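You operate a simulated robot arm through the tools that you are given. There is no shell and no other tool. Be economical: measure what you need, move in short steps, check, and stop when the job is done.

You are at the controls of a simulated robot arm. One attempt, no reset.

## Task
Put honeycomb in the pink bag and nut slab in the white bag.
Fine: one ladle each, by that tub's own ladle, put back after; both bags stand in the grey basket; the other bags stay empty. Set down upright: big ladle with the white grip, what you pick out, big ladle with the blue grip.

It is judged by the outcome, as a careful person would: the job done as asked, and still so three seconds after it is handed in. It fails if anything else is knocked over, pushed out of place, dropped, spilled or broken.

## Robot
A 7-joint arm with a fingered hand on a trunk, on a base that drives. Base frame: it is fixed to the floor where the robot stands at the start and does not move with it; the origin is under the middle of the robot, x ahead of it, y to its left, z up; the surface under the hand at the start is at about z = 860. Readings come in mm, rad, newtons and seconds.
Its first joint turns from -2.007 to 2.007 rad. Places, roughly: inside of the grey basket [700, 400, 900]. Payload 5 kg.
The TCP is the grasp point between the finger pads, 32 mm short of the fingertips. In the tool frame z runs along the fingers and y along their closing line. Largest opening 160 mm; the body of the gripper starts 89 mm behind the TCP. The gripper is a hand of 4 fingers: y runs from the thumb to the fingers, the wrist lies at [0, 0, -267] in the tool frame, and closing takes about 1.5 s.
Orientation is that of the tool frame in the base frame, as a unit quaternion [x, y, z, w]. With the fingers straight down and closing along the base's y, the tool's x points along the base's -x, its y along +y and its z along -z.

## Interface
- The arm moves only by the tool play_rows. Its arguments are lists of equal length, an entry for each row: "delta_pos": the shift along the tool's x, y, z in units of 50 mm (1.0 is 50 mm), a list of three; "angular": the turn, a rotation vector about the tool's x, y, z in units of 8 degrees (1.0 is 8 degrees), a list of three. In form: {"delta_pos": [[dx, dy, dz], ...], "angular": [[wx, wy, wz], ...]}. A call has 1 to 10 rows; each row shifts and turns the commanded pose from where the row before left it, along the tool's axes as they then stand. "jaw" is the gripper command, from -1 (fully open) to 1 (shut), values between in proportion, set as the call begins (left out, the last holds). A call with a number of a shift or a turn outside -1 to 1 is refused whole. Each row takes 0.2 s and may step no farther than 50 mm and 0.15 rad from the row before; otherwise, or with a gripper value out of range, the whole call is refused. Where a pose cannot be reached the arm comes as near as it can. A force on the tool above 40 N (or 10 N above the force at the start of the call, whichever is more), or a blocked arm, ends the call early, and 0.2 s more pass. Each finger travels about 45 mm/s and halts on what it meets, pressing with about 32 N; the grip force reading is that of the motor and also rises with nothing between the fingers. The clock runs only during rows and for 0.2 s after the last one: add rows that do not move to give the fingers time. The reply holds the time, the measured pose of the TCP, the force on the tool along the base axes, the opening and the grip force, in the units named above and with some noise, with the torque about the TCP (base axes, N m) and any sound that the robot's microphone picked up.
- Cameras (640 x 400 px; columns grow to the right, rows downward): "scene" is now at [16.1, 203.7, 1879.5]; the picture's right is [0.00, -1.00, 0.00], its down [-0.75, -0.00, -0.66] and it looks along [0.66, 0.00, -0.75] (base axes); focal length 260 px, centre (320, 200). "wrist" rides on the gripper at [80, -4, -114] in the tool frame; the picture's right is [0.05, 1.00, 0.00], its down [-0.82, 0.04, -0.58] and it looks along [-0.58, 0.03, 0.82] (tool axes); focal length 265 px, centre (320, 200). There is no depth. A picture from a camera that has moved, and an enlarged one, comes with that camera's place and axes in the base frame and with its lens.
- capture(camera): a new picture of that camera. The clock stands still meanwhile.
- move_column(by): slides the trunk up (or, below 0, down) by that many mm; the arm and the scene camera ride with it, the base frame stays. It gives what a move gives, with no picture.
- steer(legs): drives the robot by 1 to 6 legs, each [ahead, turn to the left] in mm and rad, along the robot's own axes; the way and the turn of a leg run together, so that a leg with both is an arc; at most 1500 mm and 3.142 rad a leg. The arm and the cameras ride along, it lands a little off, and it stops where it bumps. It gives what a move gives.
- curl_fingers(finger1, finger2, finger3, thumb_bend): sets how far each is bent, from 0 (flat) to 1 (curled in); at 0.3 the hand is open as for a grip, at 0.7 the pads meet at the TCP. One left out holds its place. A second passes; each finger stops where it meets its share of the squeeze, and holds until it gets a number again. A gripper value or a shape takes the hand back. It gives what a move gives, with no picture; readings hold the bend of each and the force on the fingers (four entries, about 0 where the hand has none), thumb and palm.
- hand_shape(shape): the hand has 4 fingers and takes this shape, open, in about a second: jaw (thumb against the fingers, like two jaws); tri (thumb and two fingers); tip (a fingertip pinch); poke (one finger out to press); point (the index stretched); flat (the hand flat); cup (the hand cupped); fist (a fist). The gripper value then closes the fingers along that shape, each until it touches; the sizes above hold for jaw. It gives what a move gives, with no picture.
- head_to(pan, tilt): turns the head with the scene camera to pan (to the left, within 2.705 rad either way) and tilt (down, from -0.506 to 1.204), counted from straight ahead of the robot. It gives what a move gives.
- inspect(camera, box): a new picture of the part [left, top, right, bottom] of that camera's present view, enlarged. The clock stands still meanwhile.
- finish_job(): hands the job in; it is judged then, once.

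Work in short steps. Places have to be worked out from the pictures, the camera data and where the tool is seen: move nearer, look again, correct. Check each grasp and each placing, and mend what went wrong. You have 120 turns and 90 pictures in all, those below and enlarged ones among them. Open the gripper and draw the arm clear of the work before you hand the job in, unless the task says otherwise; then end with one line.

The tools are called after "Emit:" by a JSON object that holds its "api" and its "payload". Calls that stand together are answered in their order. play_rows: Moves the arm, as the interface text tells. Its arguments: {"type":"object","properties":{"delta_pos":{"type":"array","items":{"type":"array","items":{"type":"number"}}},"angular":{"type":"array","items":{"type":"array","items":{"type":"number"}}},"jaw":{"type":"number"}},"required":["delta_pos","angular"]} The other tools are called the same way: move_column (by) slides the trunk up or down; hand_shape (shape) gives the hand a shape; curl_fingers (finger1, finger2, finger3, thumb_bend) moves the fingers one by one; steer (legs) drives the base; head_to (pan, tilt) turns the head that bears the scene camera; capture (camera) takes a picture; inspect (camera, box) takes an enlarged picture of a part of a camera's view; finish_job () hands the job in.

At the start:

```text
t: 0.0
eef_pos: [684.6, 238.2, 1349.6]
tcp_rot: [0.0, 1.0, 0.0, 0.0]
force: [-0.5, 0.2, -0.3]
moment: [-0.02, 0.0, -0.01]
grip_width: 159.7
grasp_force: 0.0
shape: jaw
bend: [0.3, 0.3, 0.3, 0.3]
finger forces: [0.0, 0.1, 0.0, 0.0, 0.0, 0.0]
trunk travel left (down, up): [-725.0, 265.0]
robot x, y, heading: [-2.2, -3.6, -0.0]
head pan, tilt: [0.003, 0.845]
```

scene: 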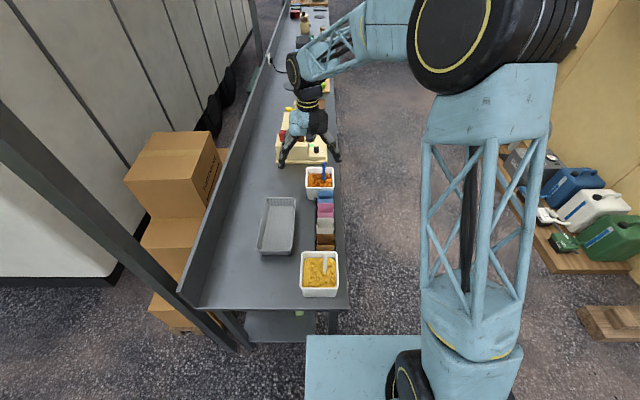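
wrist: 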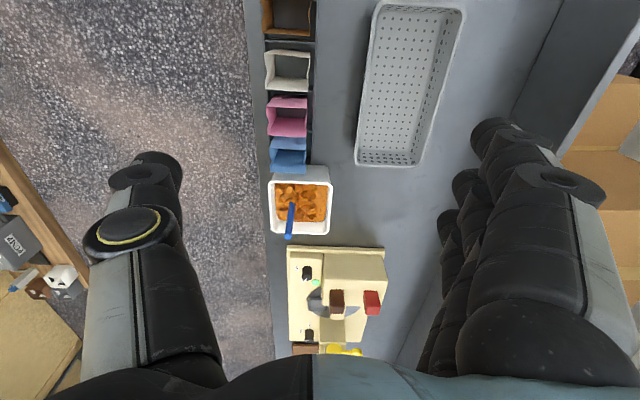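

The bench runs ahead on the left, with two tubs, a row of bags and the grey basket. I'll enlarge the scene first to see what is what.

Emit:
{"api": "inspect", "payload": {"camera": "scene", "box": [240, 150, 360, 310]}}

Emit:
{"api": "inspect", "payload": {"camera": "wrist", "box": [240, 0, 480, 240]}}

Emit:
{"api": "inspect", "payload": {"camera": "scene", "box": [260, 0, 360, 165]}}

```text
2.50 times, centred on (300, 230) of scene
camera zoom: at [16.1, 203.7, 1879.5], right [0.0, -1.0, 0.0], down [-0.75, 0.0, -0.66], along [0.66, 0.0, -0.75], focal length 649 px, centre (370, 125)
```

zoom: 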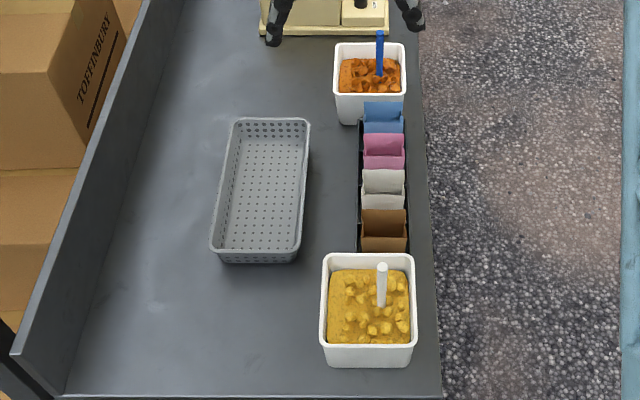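

```text
1.67 times, centred on (360, 120) of wrist
camera zoom: at [605.4, 234.5, 1463.1], right [-0.05, 1.0, 0.0], down [0.82, 0.04, 0.58], along [0.58, 0.03, -0.82], focal length 442 px, centre (253, 333)
```

zoom: 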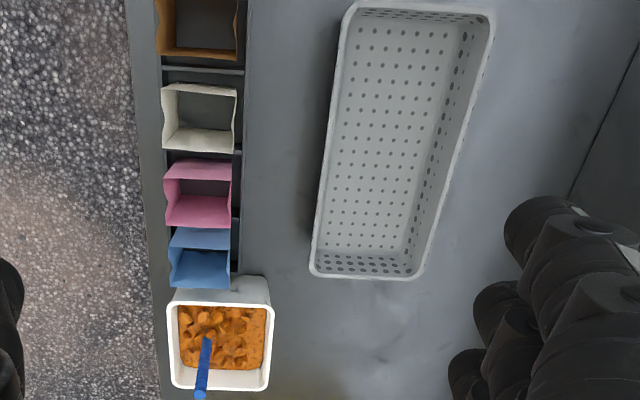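

```text
2.42 times, centred on (310, 82) of scene
camera zoom: at [16.1, 203.7, 1879.5], right [0.0, -1.0, 0.0], down [-0.75, 0.0, -0.66], along [0.66, 0.0, -0.75], focal length 630 px, centre (344, 485)
```

zoom: 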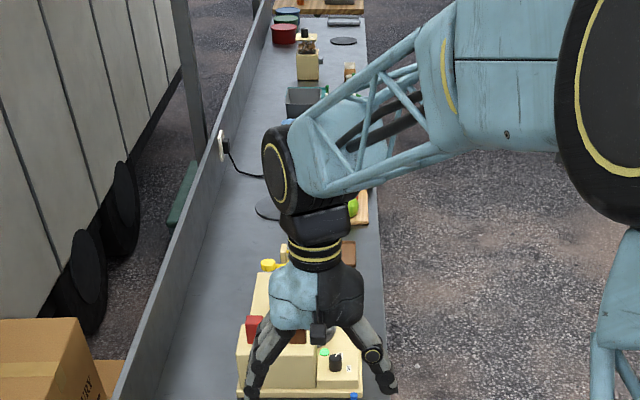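

The yellow tub (white grip) is near (458, 204) and the orange tub (blue grip) near (976, 204), which is out of reach from here. I'll look behind, to the right and at the base before driving round to the aisle side.

Emit:
{"api": "head_to", "payload": {"pan": -1.3, "tilt": 0.7}}

Emit:
{"api": "capture", "payload": {"camera": "scene"}}

Emit:
{"api": "head_to", "payload": {"pan": 0.0, "tilt": 1.2}}

Emit:
{"api": "capture", "payload": {"camera": "scene"}}

Emit:
{"api": "head_to", "payload": {"pan": 2.7, "tilt": 0.8}}

Emit:
{"api": "capture", "payload": {"camera": "scene"}}

```text
t: 1.5
eef_pos: [683.2, 239.2, 1346.9]
tcp_rot: [0.001, 1.0, 0.001, 0.0]
force: [-1.1, -0.3, -0.6]
moment: [-0.02, -0.01, 0.03]
grip_width: 159.9
grasp_force: 0.2
shape: jaw
bend: [0.3, 0.3, 0.3, 0.3]
finger forces: [0.2, 0.0, 0.0, 0.0, 0.0, 0.1]
trunk travel left (down, up): [-725.0, 265.0]
robot x, y, heading: [2.2, -2.5, -0.0]
head pan, tilt: [-1.3, 0.7]
```

```text
84 pictures are left
camera scene: at [-39.5, 121.6, 1891.5], right [-0.96, -0.27, 0.0], down [-0.17, 0.62, -0.77], along [0.2, -0.74, -0.64], focal length 260 px, centre (320, 200)
```

scene: 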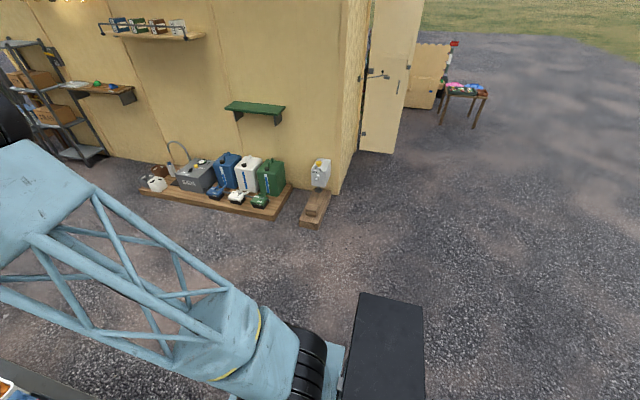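

```text
t: 2.9
eef_pos: [684.6, 239.4, 1348.3]
tcp_rot: [0.0, 1.0, 0.001, 0.0]
force: [0.0, -0.6, -0.7]
moment: [0.0, 0.02, -0.03]
grip_width: 159.8
grasp_force: 0.0
shape: jaw
bend: [0.3, 0.3, 0.3, 0.3]
finger forces: [0.0, 0.0, 0.1, 0.0, 0.1, 0.0]
trunk travel left (down, up): [-725.0, 265.0]
robot x, y, heading: [3.1, 2.0, -0.004]
head pan, tilt: [0.0, 1.201]
```

```text
83 pictures are left
camera scene: at [-6.4, 203.4, 1855.5], right [0.0, -1.0, 0.0], down [-0.93, 0.0, -0.36], along [0.36, 0.0, -0.93], focal length 260 px, centre (320, 200)
```

scene: 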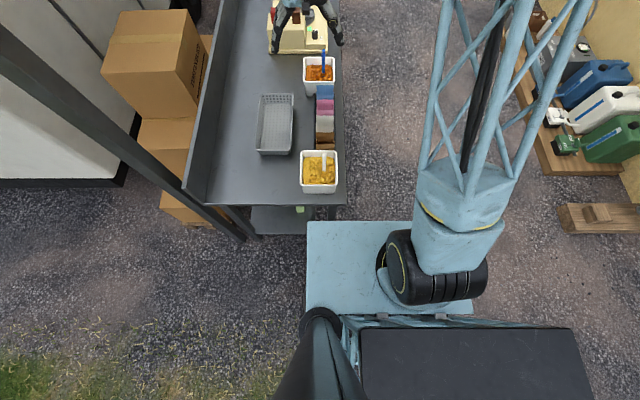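

```text
t: 5.3
eef_pos: [685.0, 239.3, 1349.3]
tcp_rot: [0.0, 1.0, 0.0, 0.0]
force: [-0.6, 0.1, -0.3]
moment: [-0.02, -0.04, 0.04]
grip_width: 159.8
grasp_force: 0.1
shape: jaw
bend: [0.3, 0.3, 0.3, 0.3]
finger forces: [0.0, 0.1, 0.0, 0.0, 0.0, 0.0]
trunk travel left (down, up): [-725.0, 265.0]
robot x, y, heading: [-2.5, 0.2, -0.001]
head pan, tilt: [2.7, 0.799]
```

```text
82 pictures are left
camera scene: at [-135.2, 238.0, 1883.2], right [0.43, 0.9, 0.0], down [0.65, -0.31, -0.7], along [-0.63, 0.3, -0.72], focal length 260 px, centre (320, 200)
```

scene: 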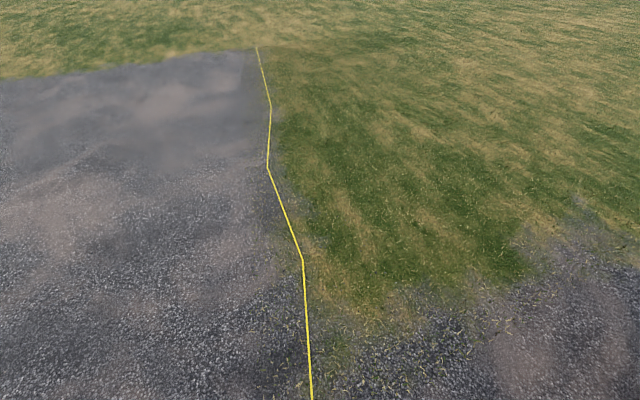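

Behind and to the right are clear, and the hand rides well above the bench. I'll back off, turn into the aisle and face the bench from about (700, -430).

Emit:
{"api": "steer", "payload": {"legs": [[-200, 0], [0, -1.571], [430, 0], [0, 1.571], [900, 0], [0, 1.571]]}}

Emit:
{"api": "head_to", "payload": {"pan": 0.0, "tilt": 0.85}}

Emit:
{"api": "capture", "payload": {"camera": "scene"}}

```text
t: 25.6
eef_pos: [457.3, 242.5, 1348.9]
tcp_rot: [-0.698, 0.716, 0.0, 0.0]
force: [0.4, 0.1, 0.4]
moment: [0.0, -0.04, 0.01]
grip_width: 160.0
grasp_force: 0.0
shape: jaw
bend: [0.3, 0.3, 0.3, 0.3]
finger forces: [0.1, 0.0, 0.0, 0.1, 0.0, 0.0]
trunk travel left (down, up): [-725.0, 265.0]
robot x, y, heading: [679.1, -447.6, 1.54]
head pan, tilt: [2.7, 0.799]
```

```text
t: 28.0
eef_pos: [457.8, 241.2, 1347.5]
tcp_rot: [-0.697, 0.717, -0.001, 0.0]
force: [-0.1, 0.3, 0.0]
moment: [-0.01, -0.01, 0.02]
grip_width: 159.7
grasp_force: 0.0
shape: jaw
bend: [0.3, 0.3, 0.3, 0.3]
finger forces: [0.0, 0.0, 0.0, 0.0, 0.0, 0.0]
trunk travel left (down, up): [-725.0, 265.0]
robot x, y, heading: [679.5, -451.7, 1.545]
head pan, tilt: [0.0, 0.85]
```

```text
81 pictures are left
camera scene: at [471.2, -424.4, 1879.2], right [1.0, -0.03, 0.0], down [-0.02, -0.75, -0.66], along [0.02, 0.66, -0.75], focal length 260 px, centre (320, 200)
```

scene: 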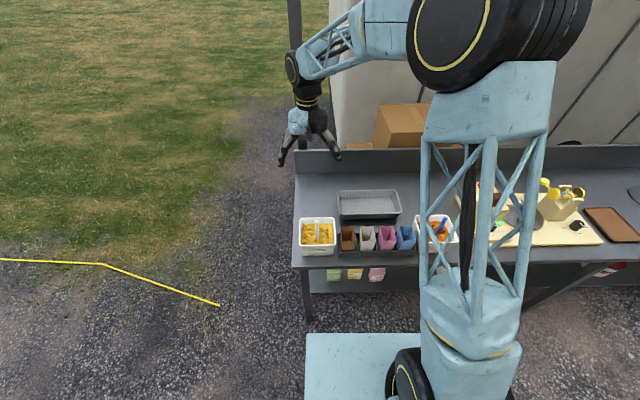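

Three small tags hang at the bench edge, so I'll enlarge that region to read them.

Emit:
{"api": "inspect", "payload": {"camera": "scene", "box": [290, 180, 470, 292]}}

Emit:
{"api": "inspect", "payload": {"camera": "scene", "box": [320, 262, 400, 292]}}

```text
3.56 times, centred on (380, 236) of scene
camera zoom: at [471.2, -424.4, 1879.2], right [1.0, -0.03, 0.0], down [-0.02, -0.75, -0.66], along [0.02, 0.66, -0.75], focal length 924 px, centre (107, 72)
```

zoom: 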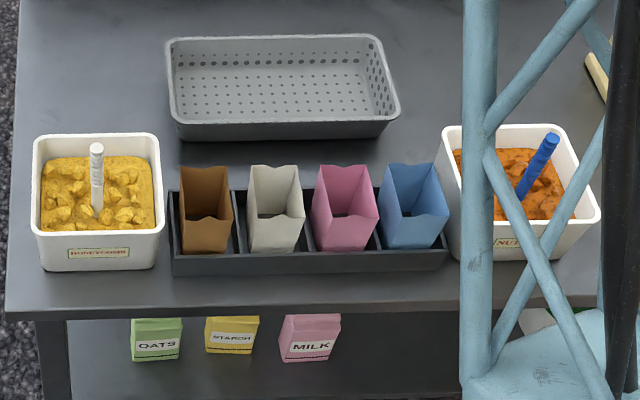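

```text
8.00 times, centred on (360, 277) of scene
camera zoom: at [471.2, -424.4, 1879.2], right [1.0, -0.03, 0.0], down [-0.02, -0.75, -0.66], along [0.02, 0.66, -0.75], focal length 2078 px, centre (0, -416)
```

zoom: 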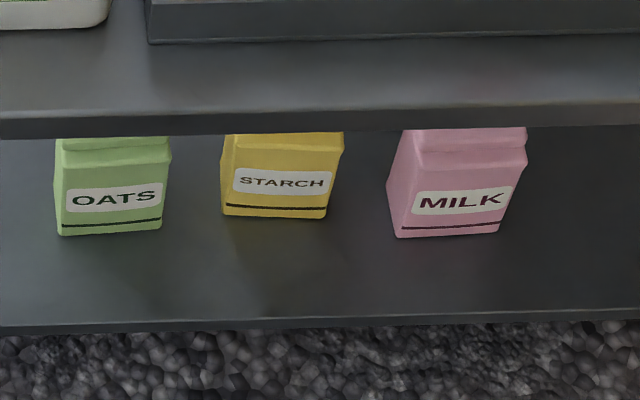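

The labels read HONEYCOMB on the yellow tub and NUT on the orange one. The handles triangulate to upright rods at about (478, 188) and (983, 186), tops near z 1060. I'll raise the hand's pitch to horizontal at a safe height and check how that sits.

Emit:
{"api": "capture", "payload": {"camera": "wrist"}}

Emit:
{"api": "play_rows", "payload": {"delta_pos": [[1, 0, 0], [1, 0, 0], [1, 0, 0], [1, 0, 0], [1, 0, 0], [0, 0, 0]], "angular": [[0, -1, 0], [0, -1, 0], [0, -1, 0], [0, -1, 0], [0, -1, 0], [0, -1, 0]]}}

```text
78 pictures are left
camera wrist: at [460.4, 162.5, 1463.0], right [-1.0, -0.02, 0.0], down [-0.02, 0.82, 0.58], along [-0.01, 0.58, -0.82], focal length 265 px, centre (320, 200)
```

wrist: 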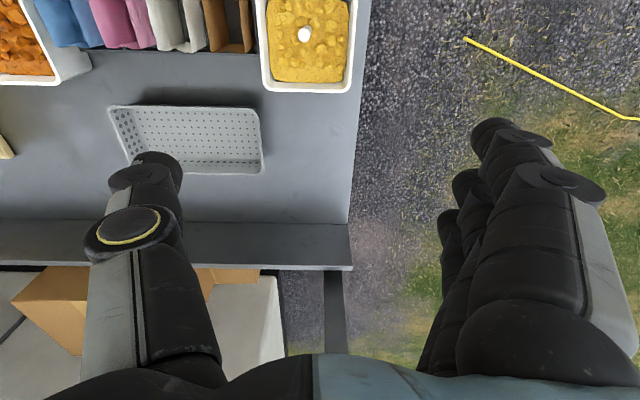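

```text
t: 29.4
eef_pos: [420.9, 31.1, 1290.5]
tcp_rot: [-0.646, 0.648, 0.274, 0.296]
force: [-1.9, 1.0, 1.4]
moment: [-0.09, 0.05, -0.23]
grip_width: 159.8
grasp_force: 0.1
shape: jaw
bend: [0.3, 0.3, 0.3, 0.3]
finger forces: [0.0, 0.1, 0.0, 0.0, 0.1, 0.0]
out of reach, approached as far as the arm can: row 5, 6
trunk travel left (down, up): [-725.0, 265.0]
robot x, y, heading: [673.7, -450.7, 1.542]
head pan, tilt: [0.0, 0.85]
```

The pose got to about 47° pitch when close in. I'll push the TCP forward to about y 190 and finish the pitch there.

Emit:
{"api": "play_rows", "payload": {"delta_pos": [[-0.67, 0, 0.74], [-0.67, 0, 0.74], [-0.67, 0, 0.74], [0, 0, 0], [0, 0, 0], [0, 0, 0], [0, 0, 0], [0, 0, 0], [0, 0, 0]], "angular": [[0, 0, 0], [0, 0, 0], [0, 0, 0], [0, -1, 0], [0, -1, 0], [0, -1, 0], [0, -1, 0], [0, -1, 0], [0, -0.3, 0]]}}

Emit:
{"api": "capture", "payload": {"camera": "wrist"}}

Emit:
{"api": "capture", "payload": {"camera": "scene"}}

```text
t: 31.4
eef_pos: [426.2, 182.1, 1294.9]
tcp_rot: [-0.491, 0.505, 0.495, 0.509]
force: [-0.5, -0.1, 0.2]
moment: [-0.02, -0.04, -0.02]
grip_width: 159.7
grasp_force: 0.0
shape: jaw
bend: [0.3, 0.3, 0.3, 0.3]
finger forces: [0.0, 0.0, 0.1, 0.1, 0.1, 0.0]
trunk travel left (down, up): [-725.0, 265.0]
robot x, y, heading: [679.3, -446.3, 1.544]
head pan, tilt: [0.0, 0.85]
```

```text
77 pictures are left
camera wrist: at [428.3, 69.0, 1213.5], right [-1.0, 0.03, -0.05], down [-0.06, -0.58, 0.81], along [-0.01, 0.81, 0.58], focal length 265 px, centre (320, 200)
```

wrist: 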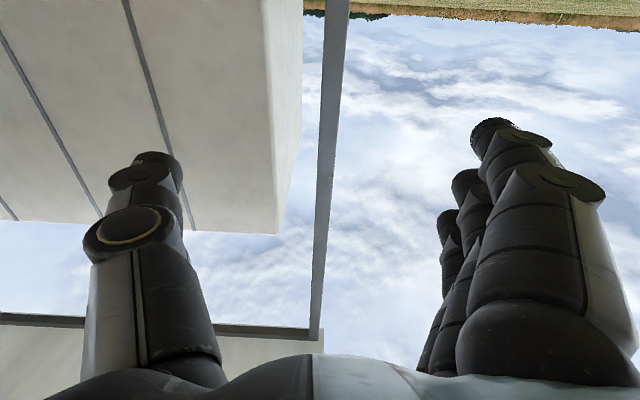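

```text
76 pictures are left
camera scene: at [471.2, -424.6, 1879.2], right [1.0, -0.03, 0.0], down [-0.02, -0.75, -0.66], along [0.02, 0.66, -0.75], focal length 260 px, centre (320, 200)
```

scene: 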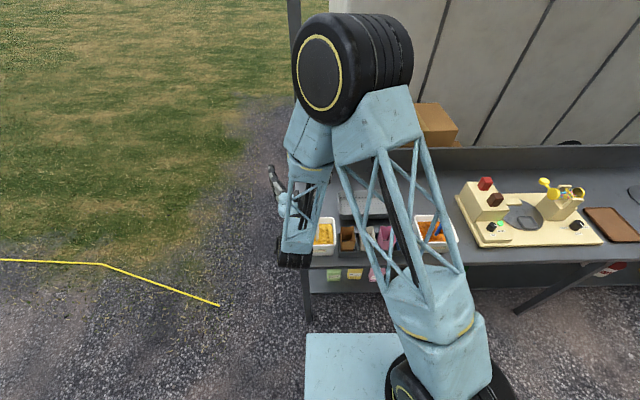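

The horizontal pose is reached cleanly. Now I'll test roll about the tool axis at this safe height, first one way.

Emit:
{"api": "play_rows", "payload": {"delta_pos": [[0, 0, 0], [0, 0, 0], [0, 0, 0], [0, 0, 0], [0, 0, 0], [0, 0, 0], [0, 0, 0], [0, 0, 0], [0, 0, 0], [0, 0, 0]], "angular": [[0, 0, -1], [0, 0, -1], [0, 0, -1], [0, 0, -1], [0, 0, -1], [0, 0, -1], [0, 0, -1], [0, 0, -1], [0, 0, -1], [0, 0, -1]]}}

Emit:
{"api": "play_rows", "payload": {"delta_pos": [[0, 0, 0], [0, 0, 0], [0, 0, 0], [0, 0, 0], [0, 0, 0], [0, 0, 0], [0, 0, 0], [0, 0, 0], [0, 0, 0], [0, 0, 0]], "angular": [[0, 0, -1], [0, 0, -1], [0, 0, -1], [0, 0, -1], [0, 0, -1], [0, 0, -1], [0, 0, -1], [0, 0, -1], [0, 0, 0], [0, 0, 0]]}}

```text
t: 33.6
eef_pos: [426.4, 181.4, 1292.4]
tcp_rot: [-0.701, 0.07, 0.052, 0.708]
force: [0.2, 0.4, 0.3]
moment: [-0.01, -0.01, 0.01]
grip_width: 159.7
grasp_force: 0.1
shape: jaw
bend: [0.3, 0.3, 0.3, 0.3]
finger forces: [0.0, 0.2, 0.0, 0.0, 0.1, 0.0]
trunk travel left (down, up): [-725.0, 265.0]
robot x, y, heading: [674.3, -450.2, 1.544]
head pan, tilt: [0.0, 0.85]
```

```text
t: 35.8
eef_pos: [425.2, 183.2, 1294.9]
tcp_rot: [0.632, 0.311, 0.331, -0.628]
force: [-0.5, -0.8, 0.9]
moment: [0.02, -0.04, 0.02]
grip_width: 159.8
grasp_force: 0.1
shape: jaw
bend: [0.3, 0.3, 0.3, 0.3]
finger forces: [0.0, 0.0, 0.0, 0.0, 0.1, 0.0]
trunk travel left (down, up): [-725.0, 265.0]
robot x, y, heading: [675.5, -447.7, 1.543]
head pan, tilt: [0.0, 0.85]
```

A roll of -144° works. I'll try for the full -180°, which puts the wrist camera above the hand looking down at the work.

Emit:
{"api": "play_rows", "payload": {"delta_pos": [[0, 0, 0], [0, 0, 0], [0, 0, 0], [0, 0, 0], [0, 0, 0], [0, 0, 0]], "angular": [[0, 0, -1], [0, 0, -1], [0, 0, -1], [0, 0, -1], [0, 0, -0.5], [0, 0, 0]]}}

Emit:
{"api": "capture", "payload": {"camera": "wrist"}}

```text
t: 37.2
eef_pos: [426.7, 182.2, 1294.6]
tcp_rot: [0.505, 0.491, 0.51, -0.494]
force: [-0.2, 0.1, 0.3]
moment: [0.0, -0.02, -0.01]
grip_width: 159.7
grasp_force: 0.0
shape: jaw
bend: [0.3, 0.3, 0.3, 0.3]
finger forces: [0.0, 0.0, 0.0, 0.0, 0.0, 0.1]
trunk travel left (down, up): [-725.0, 265.0]
robot x, y, heading: [673.6, -451.0, 1.545]
head pan, tilt: [0.0, 0.85]
```

```text
75 pictures are left
camera wrist: at [420.2, 68.3, 1374.5], right [1.0, -0.03, 0.05], down [0.03, -0.57, -0.82], along [0.05, 0.82, -0.57], focal length 265 px, centre (320, 200)
```

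wrist: 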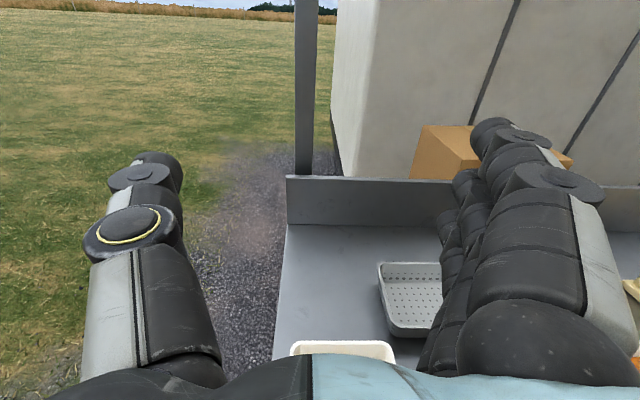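

Camera now sits above the hand, with tool x up, tool y along +x and tool z along +y. I'll pull back to y≈70, align with x≈478 and come down to grip height.

Emit:
{"api": "play_rows", "payload": {"delta_pos": [[0, 0.34, -0.75], [0, 0.34, -0.75], [0, 0.34, -0.75], [-0.9, 0, 0], [-0.9, 0, 0], [-0.9, 0, 0], [-0.9, 0, 0], [-0.9, 0, 0], [-0.9, 0, 0], [0, 0, 0]], "angular": [[0.2, 0, 0], [0, 0, 0], [0, 0, 0], [0, 0, 0], [0, 0, 0], [0, 0, 0], [0, 0, 0], [0, 0, 0], [0, 0, 0], [0, 0, 0]]}}

Emit:
{"api": "capture", "payload": {"camera": "wrist"}}

```text
t: 39.4
eef_pos: [429.7, 126.9, 1009.0]
tcp_rot: [-0.498, -0.498, -0.502, 0.502]
force: [1.5, 0.4, -0.7]
moment: [-0.05, 0.0, -0.02]
grip_width: 159.5
grasp_force: 0.0
shape: jaw
bend: [0.3, 0.3, 0.3, 0.3]
finger forces: [0.1, 0.0, 0.0, 0.0, 0.1, 0.1]
out of reach, approached as far as the arm can: row 2, 3
trunk travel left (down, up): [-725.0, 265.0]
robot x, y, heading: [676.6, -449.6, 1.542]
head pan, tilt: [0.0, 0.85]
```

```text
74 pictures are left
camera wrist: at [427.1, 12.4, 1089.6], right [1.0, 0.0, 0.05], down [0.04, -0.57, -0.82], along [0.03, 0.82, -0.57], focal length 265 px, centre (320, 200)
```

wrist: 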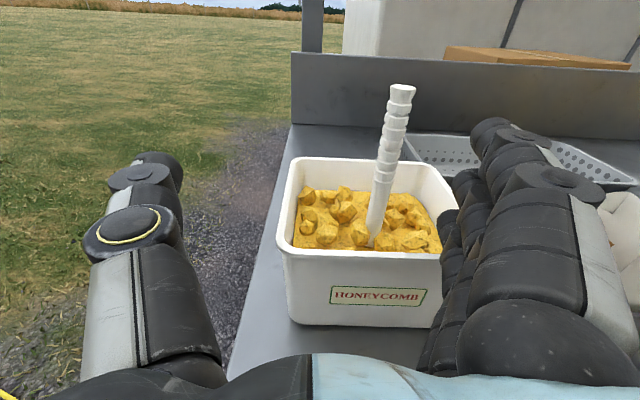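

The handle shows right where predicted (about 480, 188). I'll shift +52 in x, rise slightly and move forward so it sits between the pads.

Emit:
{"api": "play_rows", "payload": {"delta_pos": [[0.12, 0.52, 0], [0.12, 0.52, 0], [0, 0, 0.6], [0, 0, 0.62], [0, 0, 0]], "angular": [[0, 0, 0], [0, 0, 0], [0, 0, 0], [0, 0, 0], [0, 0, 0]]}}

Emit:
{"api": "capture", "payload": {"camera": "wrist"}}

```text
t: 40.6
eef_pos: [483.1, 185.9, 1021.0]
tcp_rot: [0.499, 0.498, 0.502, -0.501]
force: [-0.5, -0.3, 0.0]
moment: [0.01, 0.0, -0.02]
grip_width: 159.9
grasp_force: 0.2
shape: jaw
bend: [0.3, 0.3, 0.3, 0.3]
finger forces: [0.0, 0.0, 0.0, 0.0, 0.0, 0.0]
trunk travel left (down, up): [-725.0, 265.0]
robot x, y, heading: [676.5, -447.5, 1.545]
head pan, tilt: [0.0, 0.85]
```

```text
73 pictures are left
camera wrist: at [480.2, 72.6, 1101.4], right [1.0, 0.0, 0.05], down [0.04, -0.57, -0.82], along [0.03, 0.82, -0.57], focal length 265 px, centre (320, 200)
```

wrist: 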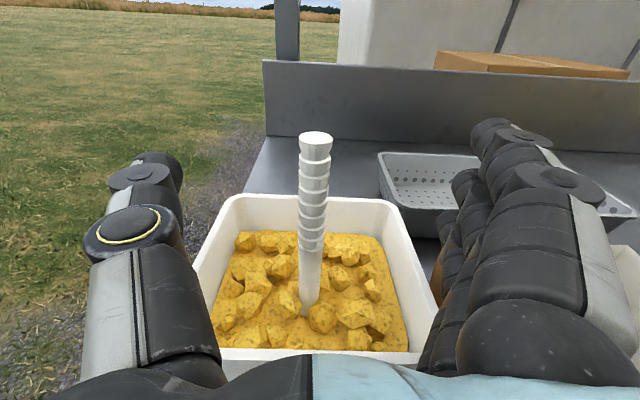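

The handle is centred at about (481, 178), between the fingers. Closing now.

Emit:
{"api": "play_rows", "payload": {"delta_pos": [[0, 0, -0.1], [0, 0, 0], [0, 0, 0], [0, 0, 0], [0, 0, 0], [0, 0, 0], [0, 0, 0], [0, 0, 0], [0, 0, 0], [0, 0, 0]], "angular": [[0, 0, 0], [0, 0, 0], [0, 0, 0], [0, 0, 0], [0, 0, 0], [0, 0, 0], [0, 0, 0], [0, 0, 0], [0, 0, 0], [0, 0, 0]], "jaw": 1}}

Emit:
{"api": "capture", "payload": {"camera": "wrist"}}

```text
t: 42.8
eef_pos: [484.0, 182.0, 1019.4]
tcp_rot: [-0.498, -0.499, -0.502, 0.502]
force: [0.0, -0.2, -0.2]
moment: [-0.02, -0.07, -0.01]
grip_width: 0.2
grasp_force: 27.1
shape: jaw
bend: [0.68, 0.63, 0.67, 0.67]
finger forces: [2.6, 0.0, 3.7, 0.0, 5.4, 0.0]
trunk travel left (down, up): [-725.0, 265.0]
robot x, y, heading: [678.1, -449.2, 1.545]
head pan, tilt: [0.0, 0.85]
```

```text
72 pictures are left
camera wrist: at [480.6, 68.4, 1101.4], right [1.0, 0.0, 0.05], down [0.04, -0.57, -0.82], along [0.03, 0.82, -0.57], focal length 265 px, centre (320, 200)
```

wrist: 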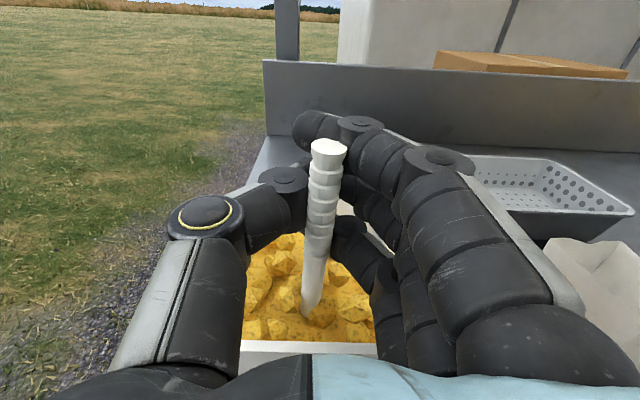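

The grip width reads zero and the handle stands nearer the palm than the pads, so it is caged rather than pinched. I'll open half, move 16 mm back and close again.

Emit:
{"api": "play_rows", "payload": {"delta_pos": [[0, 0, 0], [0, 0, 0], [0, 0, 0], [0, 0, 0], [0, 0, 0], [0, 0, -0.16], [0, 0, -0.16], [0, 0, 0]], "angular": [[0, 0, 0], [0, 0, 0], [0, 0, 0], [0, 0, 0], [0, 0, 0], [0, 0, 0], [0, 0, 0], [0, 0, 0]], "jaw": -0.2}}

Emit:
{"api": "play_rows", "payload": {"delta_pos": [[0, 0, 0], [0, 0, 0], [0, 0, 0], [0, 0, 0], [0, 0, 0], [0, 0, 0], [0, 0, 0], [0, 0, 0]], "angular": [[0, 0, 0], [0, 0, 0], [0, 0, 0], [0, 0, 0], [0, 0, 0], [0, 0, 0], [0, 0, 0], [0, 0, 0]], "jaw": 1}}

Emit:
{"api": "capture", "payload": {"camera": "wrist"}}

```text
t: 44.6
eef_pos: [484.1, 164.1, 1020.6]
tcp_rot: [-0.498, -0.499, -0.501, 0.502]
force: [-0.2, 0.2, -0.3]
moment: [0.0, -0.06, 0.03]
grip_width: 95.9
grasp_force: 0.0
shape: jaw
bend: [0.71, 0.71, 0.71, 0.69]
finger forces: [0.1, 0.1, 0.0, 0.1, 0.0, 0.0]
trunk travel left (down, up): [-725.0, 265.0]
robot x, y, heading: [676.8, -446.8, 1.541]
head pan, tilt: [0.0, 0.85]
```

```text
t: 46.4
eef_pos: [482.8, 164.9, 1021.4]
tcp_rot: [0.498, 0.498, 0.502, -0.501]
force: [-0.1, -0.2, 0.0]
moment: [0.0, -0.02, 0.02]
grip_width: 10.0
grasp_force: 32.7
shape: jaw
bend: [0.71, 0.71, 0.71, 0.7]
finger forces: [9.4, 9.4, 9.6, 0.0, 28.5, 0.0]
trunk travel left (down, up): [-725.0, 265.0]
robot x, y, heading: [675.3, -447.5, 1.543]
head pan, tilt: [0.0, 0.85]
```

```text
71 pictures are left
camera wrist: at [480.5, 51.0, 1101.5], right [1.0, 0.0, 0.05], down [0.04, -0.57, -0.82], along [0.03, 0.82, -0.57], focal length 265 px, centre (320, 200)
```

wrist: 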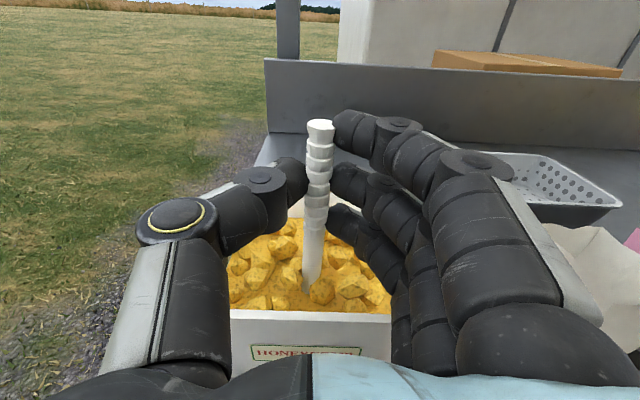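

All three fingers and the thumb press the handle now. I'll lift straight up slowly and look at the bowl.

Emit:
{"api": "play_rows", "payload": {"delta_pos": [[0.3, 0, 0], [0.4, 0, 0], [0.5, 0, 0], [0.5, 0, 0], [0.5, 0, 0], [0.5, 0, 0], [0.5, 0, 0], [0.4, 0, 0], [0, 0, 0]], "angular": [[0, 0, 0], [0, 0, 0], [0, 0, 0], [0, 0, 0], [0, 0, 0], [0, 0, 0], [0, 0, 0], [0, 0, 0], [0, 0, 0]]}}

Emit:
{"api": "capture", "payload": {"camera": "wrist"}}

Emit:
{"api": "capture", "payload": {"camera": "scene"}}

```text
t: 48.4
eef_pos: [484.9, 165.9, 1202.8]
tcp_rot: [-0.498, -0.499, -0.501, 0.502]
force: [0.7, 0.0, -0.3]
moment: [-0.03, -0.03, -0.02]
grip_width: 9.5
grasp_force: 32.2
shape: jaw
bend: [0.71, 0.71, 0.71, 0.7]
finger forces: [9.6, 9.4, 9.5, 0.0, 28.7, 0.1]
trunk travel left (down, up): [-725.0, 265.0]
robot x, y, heading: [675.8, -451.7, 1.541]
head pan, tilt: [0.0, 0.85]
```

```text
70 pictures are left
camera wrist: at [481.3, 52.1, 1283.6], right [1.0, 0.0, 0.05], down [0.04, -0.57, -0.82], along [0.03, 0.82, -0.57], focal length 265 px, centre (320, 200)
```

wrist: 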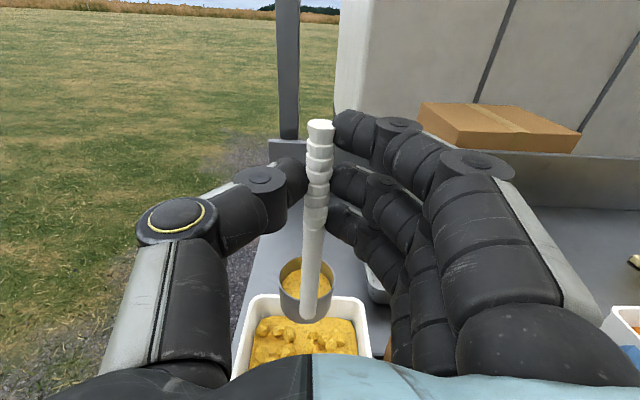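

```text
69 pictures are left
camera scene: at [470.7, -424.3, 1879.1], right [1.0, -0.03, 0.0], down [-0.02, -0.75, -0.66], along [0.02, 0.66, -0.75], focal length 260 px, centre (320, 200)
```

scene: 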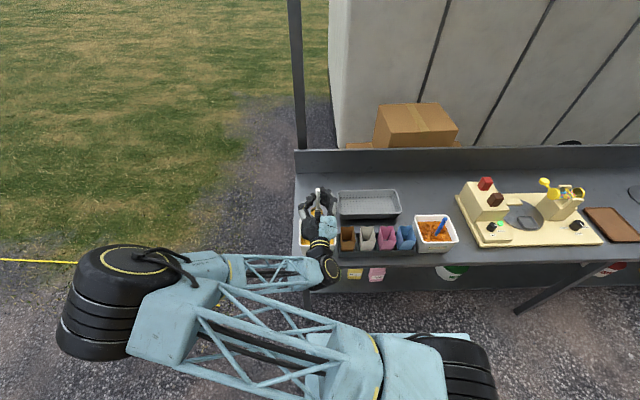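

The cup came up full, hanging at the far (+y) side of the handle. I'll zoom in on the cup and on the bags, which are now unobstructed.

Emit:
{"api": "inspect", "payload": {"camera": "wrist", "box": [240, 230, 400, 330]}}

Emit:
{"api": "inspect", "payload": {"camera": "scene", "box": [330, 185, 466, 270]}}

```text
4.00 times, centred on (320, 280) of wrist
camera zoom: at [481.3, 52.1, 1283.6], right [1.0, 0.0, 0.05], down [0.04, -0.57, -0.82], along [0.03, 0.82, -0.57], focal length 1062 px, centre (320, -120)
```

zoom: 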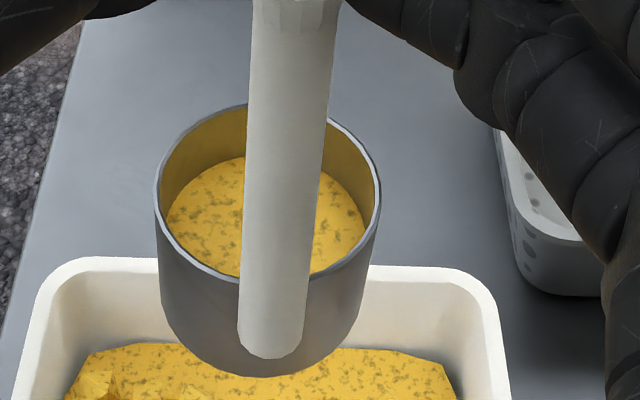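

```text
4.71 times, centred on (398, 228) of scene
camera zoom: at [470.7, -424.3, 1879.1], right [1.0, -0.03, 0.0], down [-0.02, -0.75, -0.66], along [0.02, 0.66, -0.75], focal length 1222 px, centre (-47, 71)
```

zoom: 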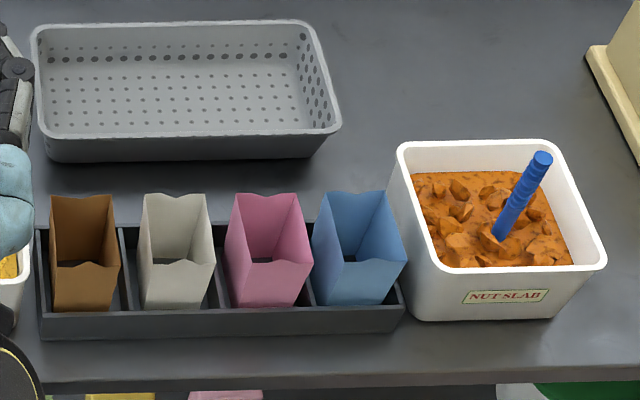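

The cup is about 43 mm across, its rim about 85 mm below the TCP and centred 23 mm to +y. I need the bag mouths precisely, so I'll take a higher zoom.

Emit:
{"api": "inspect", "payload": {"camera": "scene", "box": [336, 216, 424, 264]}}

```text
7.27 times, centred on (380, 240) of scene
camera zoom: at [470.7, -424.3, 1879.1], right [1.0, -0.03, 0.0], down [-0.02, -0.75, -0.66], along [0.02, 0.66, -0.75], focal length 1889 px, centre (-116, -91)
```

zoom: 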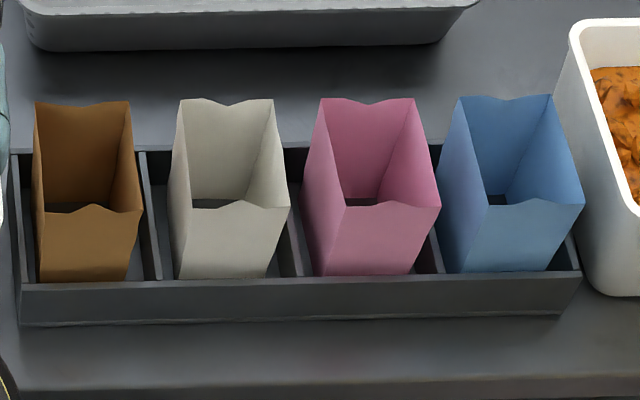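

The pink mouth is centred near (774, 180) with rim z≈975, and the white near (690, 180). I'll carry the cup smoothly over to the start of the pour at hand x≈746, with the cup above all rims.

Emit:
{"api": "play_rows", "payload": {"delta_pos": [[0, 0.3, 0], [0, 0.5, -0.09], [0, 0.7, -0.09], [0, 0.8, 0], [0, 0.8, 0], [0, 0.8, 0], [0, 0.6, 0], [0, 0.5, 0], [0, 0.22, 0], [0, 0, 0]], "angular": [[0, 0, 0], [0, 0, 0], [0, 0, 0], [0, 0, 0], [0, 0, 0], [0, 0, 0], [0, 0, 0], [0, 0, 0], [0, 0, 0], [0, 0, 0]]}}

Emit:
{"api": "inspect", "payload": {"camera": "scene", "box": [300, 150, 460, 270]}}

Emit:
{"api": "capture", "payload": {"camera": "wrist"}}

```text
t: 50.6
eef_pos: [734.6, 183.1, 1185.6]
tcp_rot: [0.498, 0.498, 0.502, -0.502]
force: [0.3, 0.3, -1.2]
moment: [-0.01, 0.0, -0.01]
grip_width: 9.5
grasp_force: 31.9
shape: jaw
bend: [0.71, 0.71, 0.71, 0.7]
finger forces: [10.0, 9.6, 9.6, 0.0, 29.1, 0.1]
out of reach, approached as far as the arm can: row 3, 4, 5
trunk travel left (down, up): [-725.0, 265.0]
robot x, y, heading: [675.0, -447.0, 1.546]
head pan, tilt: [0.0, 0.85]
```

```text
3.33 times, centred on (380, 210) of scene
camera zoom: at [471.1, -424.4, 1879.2], right [1.0, -0.03, 0.0], down [-0.02, -0.75, -0.66], along [0.02, 0.66, -0.75], focal length 866 px, centre (120, 167)
```

zoom: 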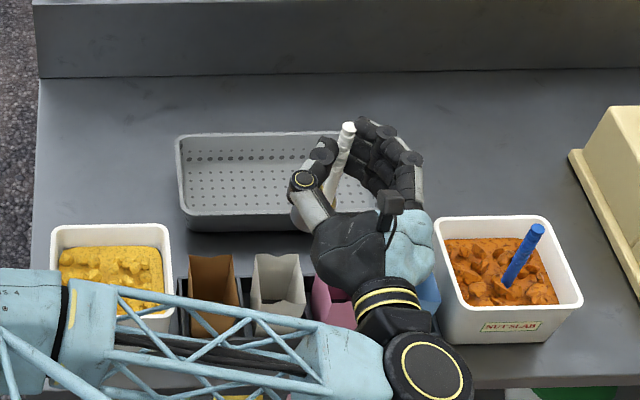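

```text
64 pictures are left
camera wrist: at [731.1, 69.6, 1266.7], right [1.0, 0.0, 0.05], down [0.04, -0.57, -0.82], along [0.03, 0.82, -0.57], focal length 265 px, centre (320, 200)
```

wrist: 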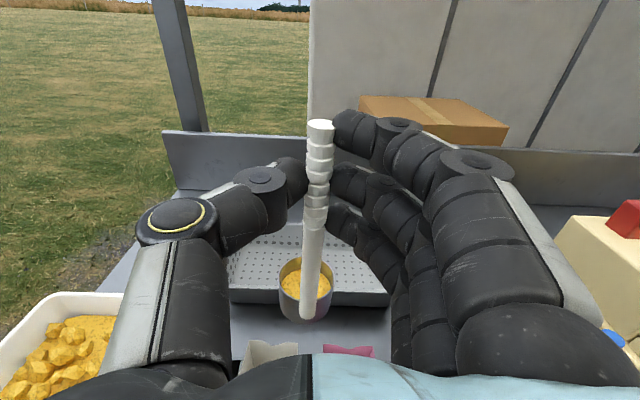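

Straight ahead the arm is folded too close to reach y 157. I'll back the robot off 180 mm, with the cup staying well above the rims, then bring the hand forward again.

Emit:
{"api": "steer", "payload": {"legs": [[-180, 0]]}}

Emit:
{"api": "inspect", "payload": {"camera": "wrist", "box": [160, 120, 480, 360]}}

```text
t: 52.1
eef_pos: [729.7, -2.1, 1186.0]
tcp_rot: [0.498, 0.497, 0.503, -0.502]
force: [0.4, -0.4, -0.5]
moment: [-0.02, 0.02, -0.02]
grip_width: 9.7
grasp_force: 32.3
shape: jaw
bend: [0.71, 0.71, 0.71, 0.7]
finger forces: [10.0, 9.5, 9.6, 0.1, 29.2, 0.0]
trunk travel left (down, up): [-725.0, 265.0]
robot x, y, heading: [669.2, -631.7, 1.543]
head pan, tilt: [0.0, 0.85]
```

```text
1.67 times, centred on (320, 240) of wrist
camera zoom: at [726.1, -115.8, 1267.1], right [1.0, 0.0, 0.05], down [0.04, -0.57, -0.82], along [0.03, 0.82, -0.57], focal length 442 px, centre (320, 133)
```

zoom: 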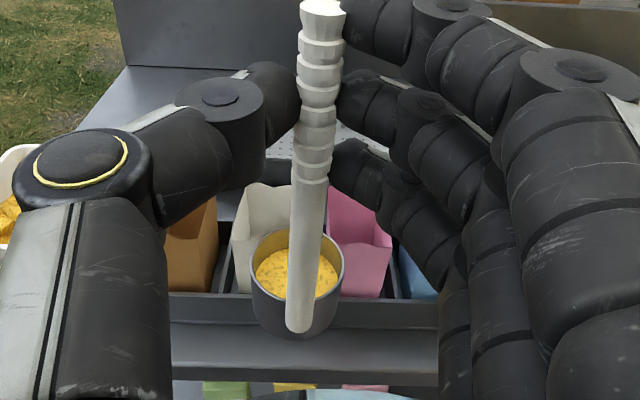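

Clear view: the pink bag's back-left corner checks at about (749, 207), matching my estimate. Now forward to (746, 157) and lower to z≈1130.

Emit:
{"api": "play_rows", "payload": {"delta_pos": [[0, 0.1, 0.3], [0, 0.1, 0.5], [0, 0.12, 0.6], [0, 0, 0.6], [0, 0, 0.6], [0, 0, 0.4], [0, 0, 0.18], [-0.4, 0, 0], [-0.5, 0, 0], [-0.2, 0, 0]], "angular": [[0, 0, 0], [0, 0, 0], [0, 0, 0], [0, 0, 0], [0, 0, 0], [0, 0, 0], [0, 0, 0], [0, 0, 0], [0, 0, 0], [0, 0, 0]]}}

Emit:
{"api": "capture", "payload": {"camera": "scene"}}

```text
t: 54.3
eef_pos: [745.3, 156.9, 1134.5]
tcp_rot: [0.499, 0.498, 0.502, -0.501]
force: [-0.1, -0.2, 0.0]
moment: [-0.03, 0.02, -0.01]
grip_width: 9.4
grasp_force: 32.2
shape: jaw
bend: [0.71, 0.71, 0.71, 0.7]
finger forces: [10.1, 9.6, 9.6, 0.0, 29.0, 0.0]
trunk travel left (down, up): [-725.0, 265.0]
robot x, y, heading: [672.8, -634.8, 1.543]
head pan, tilt: [0.0, 0.85]
```

```text
62 pictures are left
camera scene: at [465.8, -608.5, 1879.2], right [1.0, -0.03, 0.0], down [-0.02, -0.75, -0.66], along [0.02, 0.66, -0.75], focal length 260 px, centre (320, 200)
```

scene: 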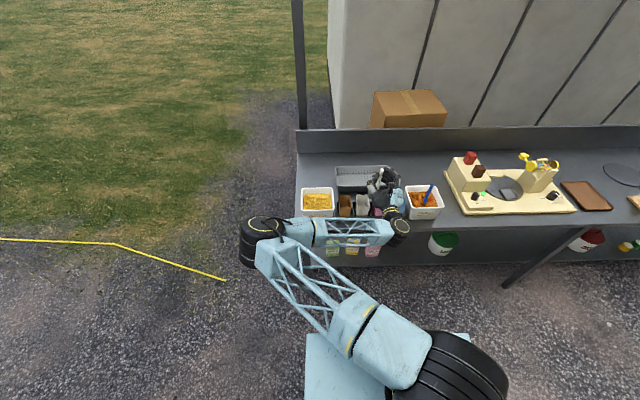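

In position. I'll start tilting at 4° a row, sliding the hand so the pouring lip stays over the pink mouth.

Emit:
{"api": "play_rows", "payload": {"delta_pos": [[-0.064, 0.116, 0], [-0.056, 0.12, 0], [-0.047, 0.124, 0], [-0.038, 0.127, 0], [-0.03, 0.129, 0], [-0.02, 0.131, 0], [-0.011, 0.132, 0], [-0.002, 0.132, 0], [0.007, 0.132, 0], [0.016, 0.131, 0]], "angular": [[0, 0, 0.5], [0, 0, 0.5], [0, 0, 0.5], [0, 0, 0.5], [0, 0, 0.5], [0, 0, 0.5], [0, 0, 0.5], [0, 0, 0.5], [0, 0, 0.5], [0, 0, 0.5]]}}

Emit:
{"api": "capture", "payload": {"camera": "wrist"}}

Emit:
{"api": "inspect", "payload": {"camera": "scene", "box": [330, 160, 450, 240]}}

```text
t: 56.5
eef_pos: [802.1, 157.4, 1099.7]
tcp_rot: [-0.638, -0.298, -0.299, 0.644]
force: [0.8, 0.0, 0.2]
moment: [-0.04, -0.06, 0.0]
grip_width: 9.9
grasp_force: 31.9
shape: jaw
bend: [0.71, 0.71, 0.71, 0.7]
finger forces: [9.9, 10.0, 10.8, 0.0, 30.2, 0.1]
trunk travel left (down, up): [-725.0, 265.0]
robot x, y, heading: [672.1, -631.5, 1.537]
head pan, tilt: [0.0, 0.85]
```

```text
61 pictures are left
camera wrist: at [852.8, 43.8, 1163.3], right [0.8, 0.0, -0.6], down [-0.49, -0.57, -0.65], along [-0.35, 0.82, -0.46], focal length 265 px, centre (320, 200)
```

wrist: 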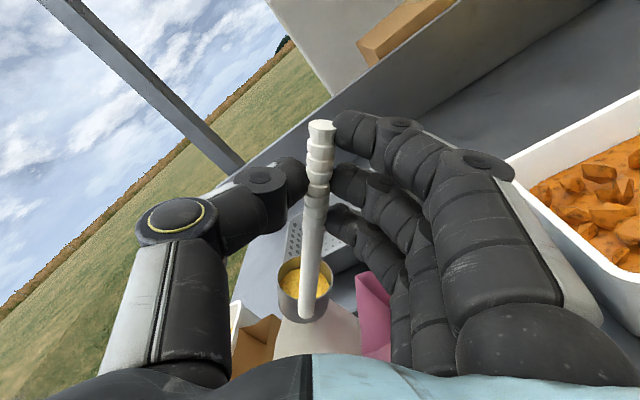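

```text
5.00 times, centred on (390, 200) of scene
camera zoom: at [466.2, -608.6, 1879.1], right [1.0, -0.03, 0.0], down [-0.02, -0.75, -0.66], along [0.02, 0.66, -0.75], focal length 1299 px, centre (-30, 200)
```

zoom: 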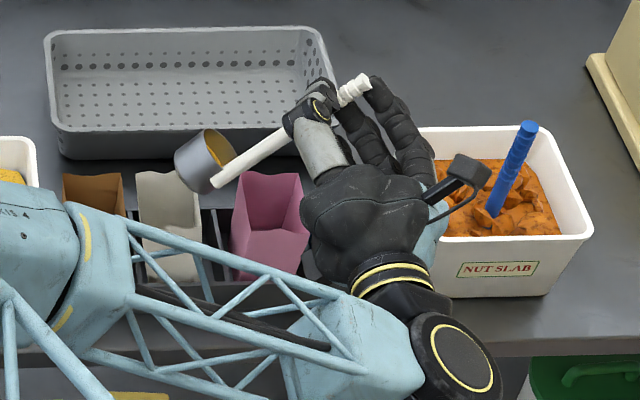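

Combining both views puts the cup's rim at about (720, 207, 1012). The handle is held near the fingertips, so the cup sits 47 mm beyond the TCP in y and 118 mm below, farther than I'd assumed, and the lip is off target. Nothing has spilled, so I'll rise, pull back 25 mm in y and shift +22 in x before tilting more.

Emit:
{"api": "play_rows", "payload": {"delta_pos": [[0.46, -0.386, 0], [0.14, 0.17, -0.25], [0.14, 0.17, -0.25], [0, 0, 0]], "angular": [[0, 0, 0], [0, 0, 0], [0, 0, 0], [0, 0, 0]]}}

Emit:
{"api": "inspect", "payload": {"camera": "scene", "box": [330, 160, 450, 240]}}

Emit:
{"api": "capture", "payload": {"camera": "wrist"}}

```text
t: 57.5
eef_pos: [825.9, 130.3, 1128.2]
tcp_rot: [-0.639, -0.297, -0.3, 0.643]
force: [0.4, 1.2, -0.7]
moment: [-0.03, -0.05, 0.0]
grip_width: 9.6
grasp_force: 31.9
shape: jaw
bend: [0.71, 0.71, 0.71, 0.7]
finger forces: [10.0, 10.0, 10.7, 0.1, 30.0, 0.1]
trunk travel left (down, up): [-725.0, 265.0]
robot x, y, heading: [670.3, -635.8, 1.541]
head pan, tilt: [0.0, 0.85]
```

```text
5.00 times, centred on (390, 200) of scene
camera zoom: at [465.8, -608.6, 1879.2], right [1.0, -0.03, 0.0], down [-0.02, -0.75, -0.66], along [0.02, 0.66, -0.75], focal length 1299 px, centre (-30, 200)
```

zoom: 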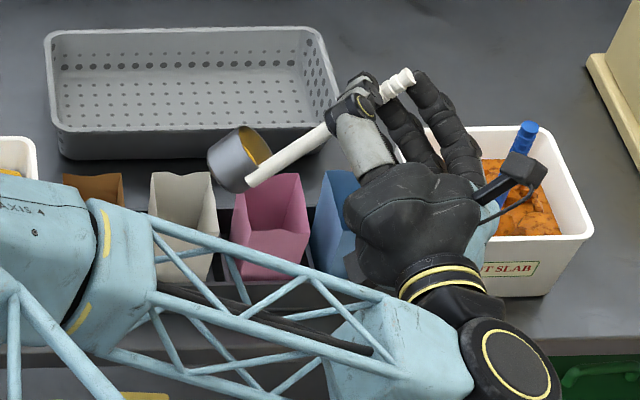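

```text
58 pictures are left
camera wrist: at [874.7, 16.6, 1194.1], right [0.8, 0.0, -0.6], down [-0.49, -0.57, -0.66], along [-0.35, 0.82, -0.46], focal length 265 px, centre (320, 200)
```

wrist: 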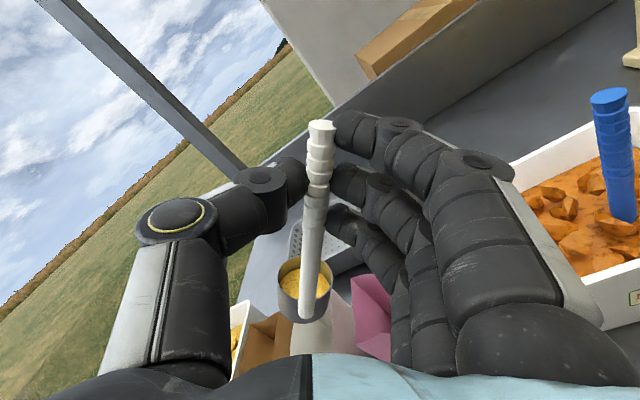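

The cup rim now checks at (743, 177), as my corrected model predicts. I'll continue the tilt from 40° to 80° with the lip held over the pink mouth.

Emit:
{"api": "play_rows", "payload": {"delta_pos": [[0.016, 0.143, 0], [0.026, 0.142, 0], [0.009, 0.169, 0], [0.021, 0.169, 0], [0.002, 0.194, 0], [0.015, 0.194, 0], [0.015, 0.174, 0], [0.027, 0.173, 0]], "angular": [[0, 0, 0.5], [0, 0, 0.5], [0, 0, 0.5], [0, 0, 0.5], [0, 0, 0.5], [0, 0, 0.5], [0, 0, 0.5], [0, 0, 0.5]]}}

Emit:
{"api": "inspect", "payload": {"camera": "scene", "box": [330, 160, 450, 240]}}

```text
t: 59.3
eef_pos: [870.9, 132.5, 1077.4]
tcp_rot: [-0.696, -0.109, -0.111, 0.701]
force: [0.4, 0.4, -0.6]
moment: [-0.01, -0.06, -0.01]
grip_width: 9.7
grasp_force: 31.9
shape: jaw
bend: [0.71, 0.71, 0.71, 0.7]
finger forces: [10.0, 10.1, 11.0, 0.1, 30.1, 0.0]
trunk travel left (down, up): [-725.0, 265.0]
robot x, y, heading: [673.8, -637.9, 1.542]
head pan, tilt: [0.0, 0.85]
```

```text
5.00 times, centred on (390, 200) of scene
camera zoom: at [466.4, -608.4, 1879.2], right [1.0, -0.03, 0.0], down [-0.02, -0.75, -0.66], along [0.02, 0.66, -0.75], focal length 1299 px, centre (-30, 200)
```

zoom: 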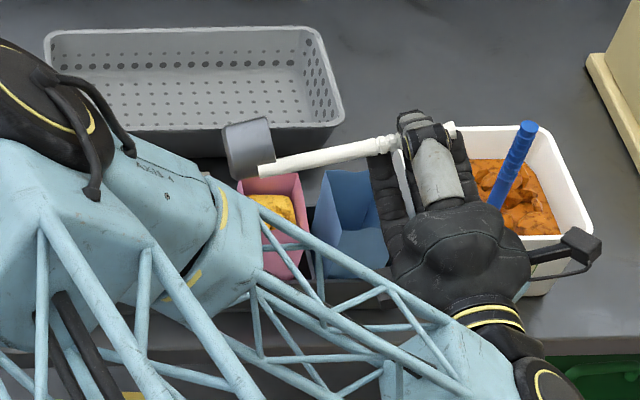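

The honeycomb has dropped into the pink bag. I'll tilt a little further to make sure the cup is empty and look in.

Emit:
{"api": "play_rows", "payload": {"delta_pos": [[0.023, 0.123, 0], [0.032, 0.121, 0], [0.042, 0.048, 0], [0.045, 0.045, 0], [0.02, 0, 0], [0.02, 0, 0], [0, 0, 0], [0, 0, 0]], "angular": [[0, 0, 0.5], [0, 0, 0.5], [0, 0, 0.5], [0, 0, 0.5], [0, 0, 0.5], [0, 0, 0.5], [0, 0, 0], [0, 0, 0]]}}

Emit:
{"api": "capture", "payload": {"camera": "wrist"}}

```text
t: 61.1
eef_pos: [881.3, 134.0, 1063.9]
tcp_rot: [-0.704, 0.037, 0.037, 0.709]
force: [-0.3, 0.2, 0.3]
moment: [-0.06, -0.09, -0.01]
grip_width: 9.7
grasp_force: 32.1
shape: jaw
bend: [0.71, 0.71, 0.71, 0.7]
finger forces: [10.1, 10.1, 10.9, 0.0, 30.0, 0.1]
trunk travel left (down, up): [-725.0, 265.0]
robot x, y, heading: [670.2, -631.9, 1.545]
head pan, tilt: [0.0, 0.85]
```

```text
56 pictures are left
camera wrist: at [962.7, 19.9, 1059.4], right [-0.05, 0.01, -1.0], down [-0.82, -0.58, 0.04], along [-0.58, 0.82, 0.04], focal length 265 px, centre (320, 200)
```

wrist: 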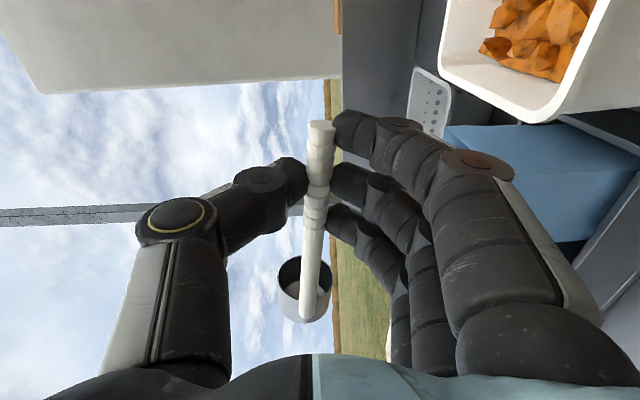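

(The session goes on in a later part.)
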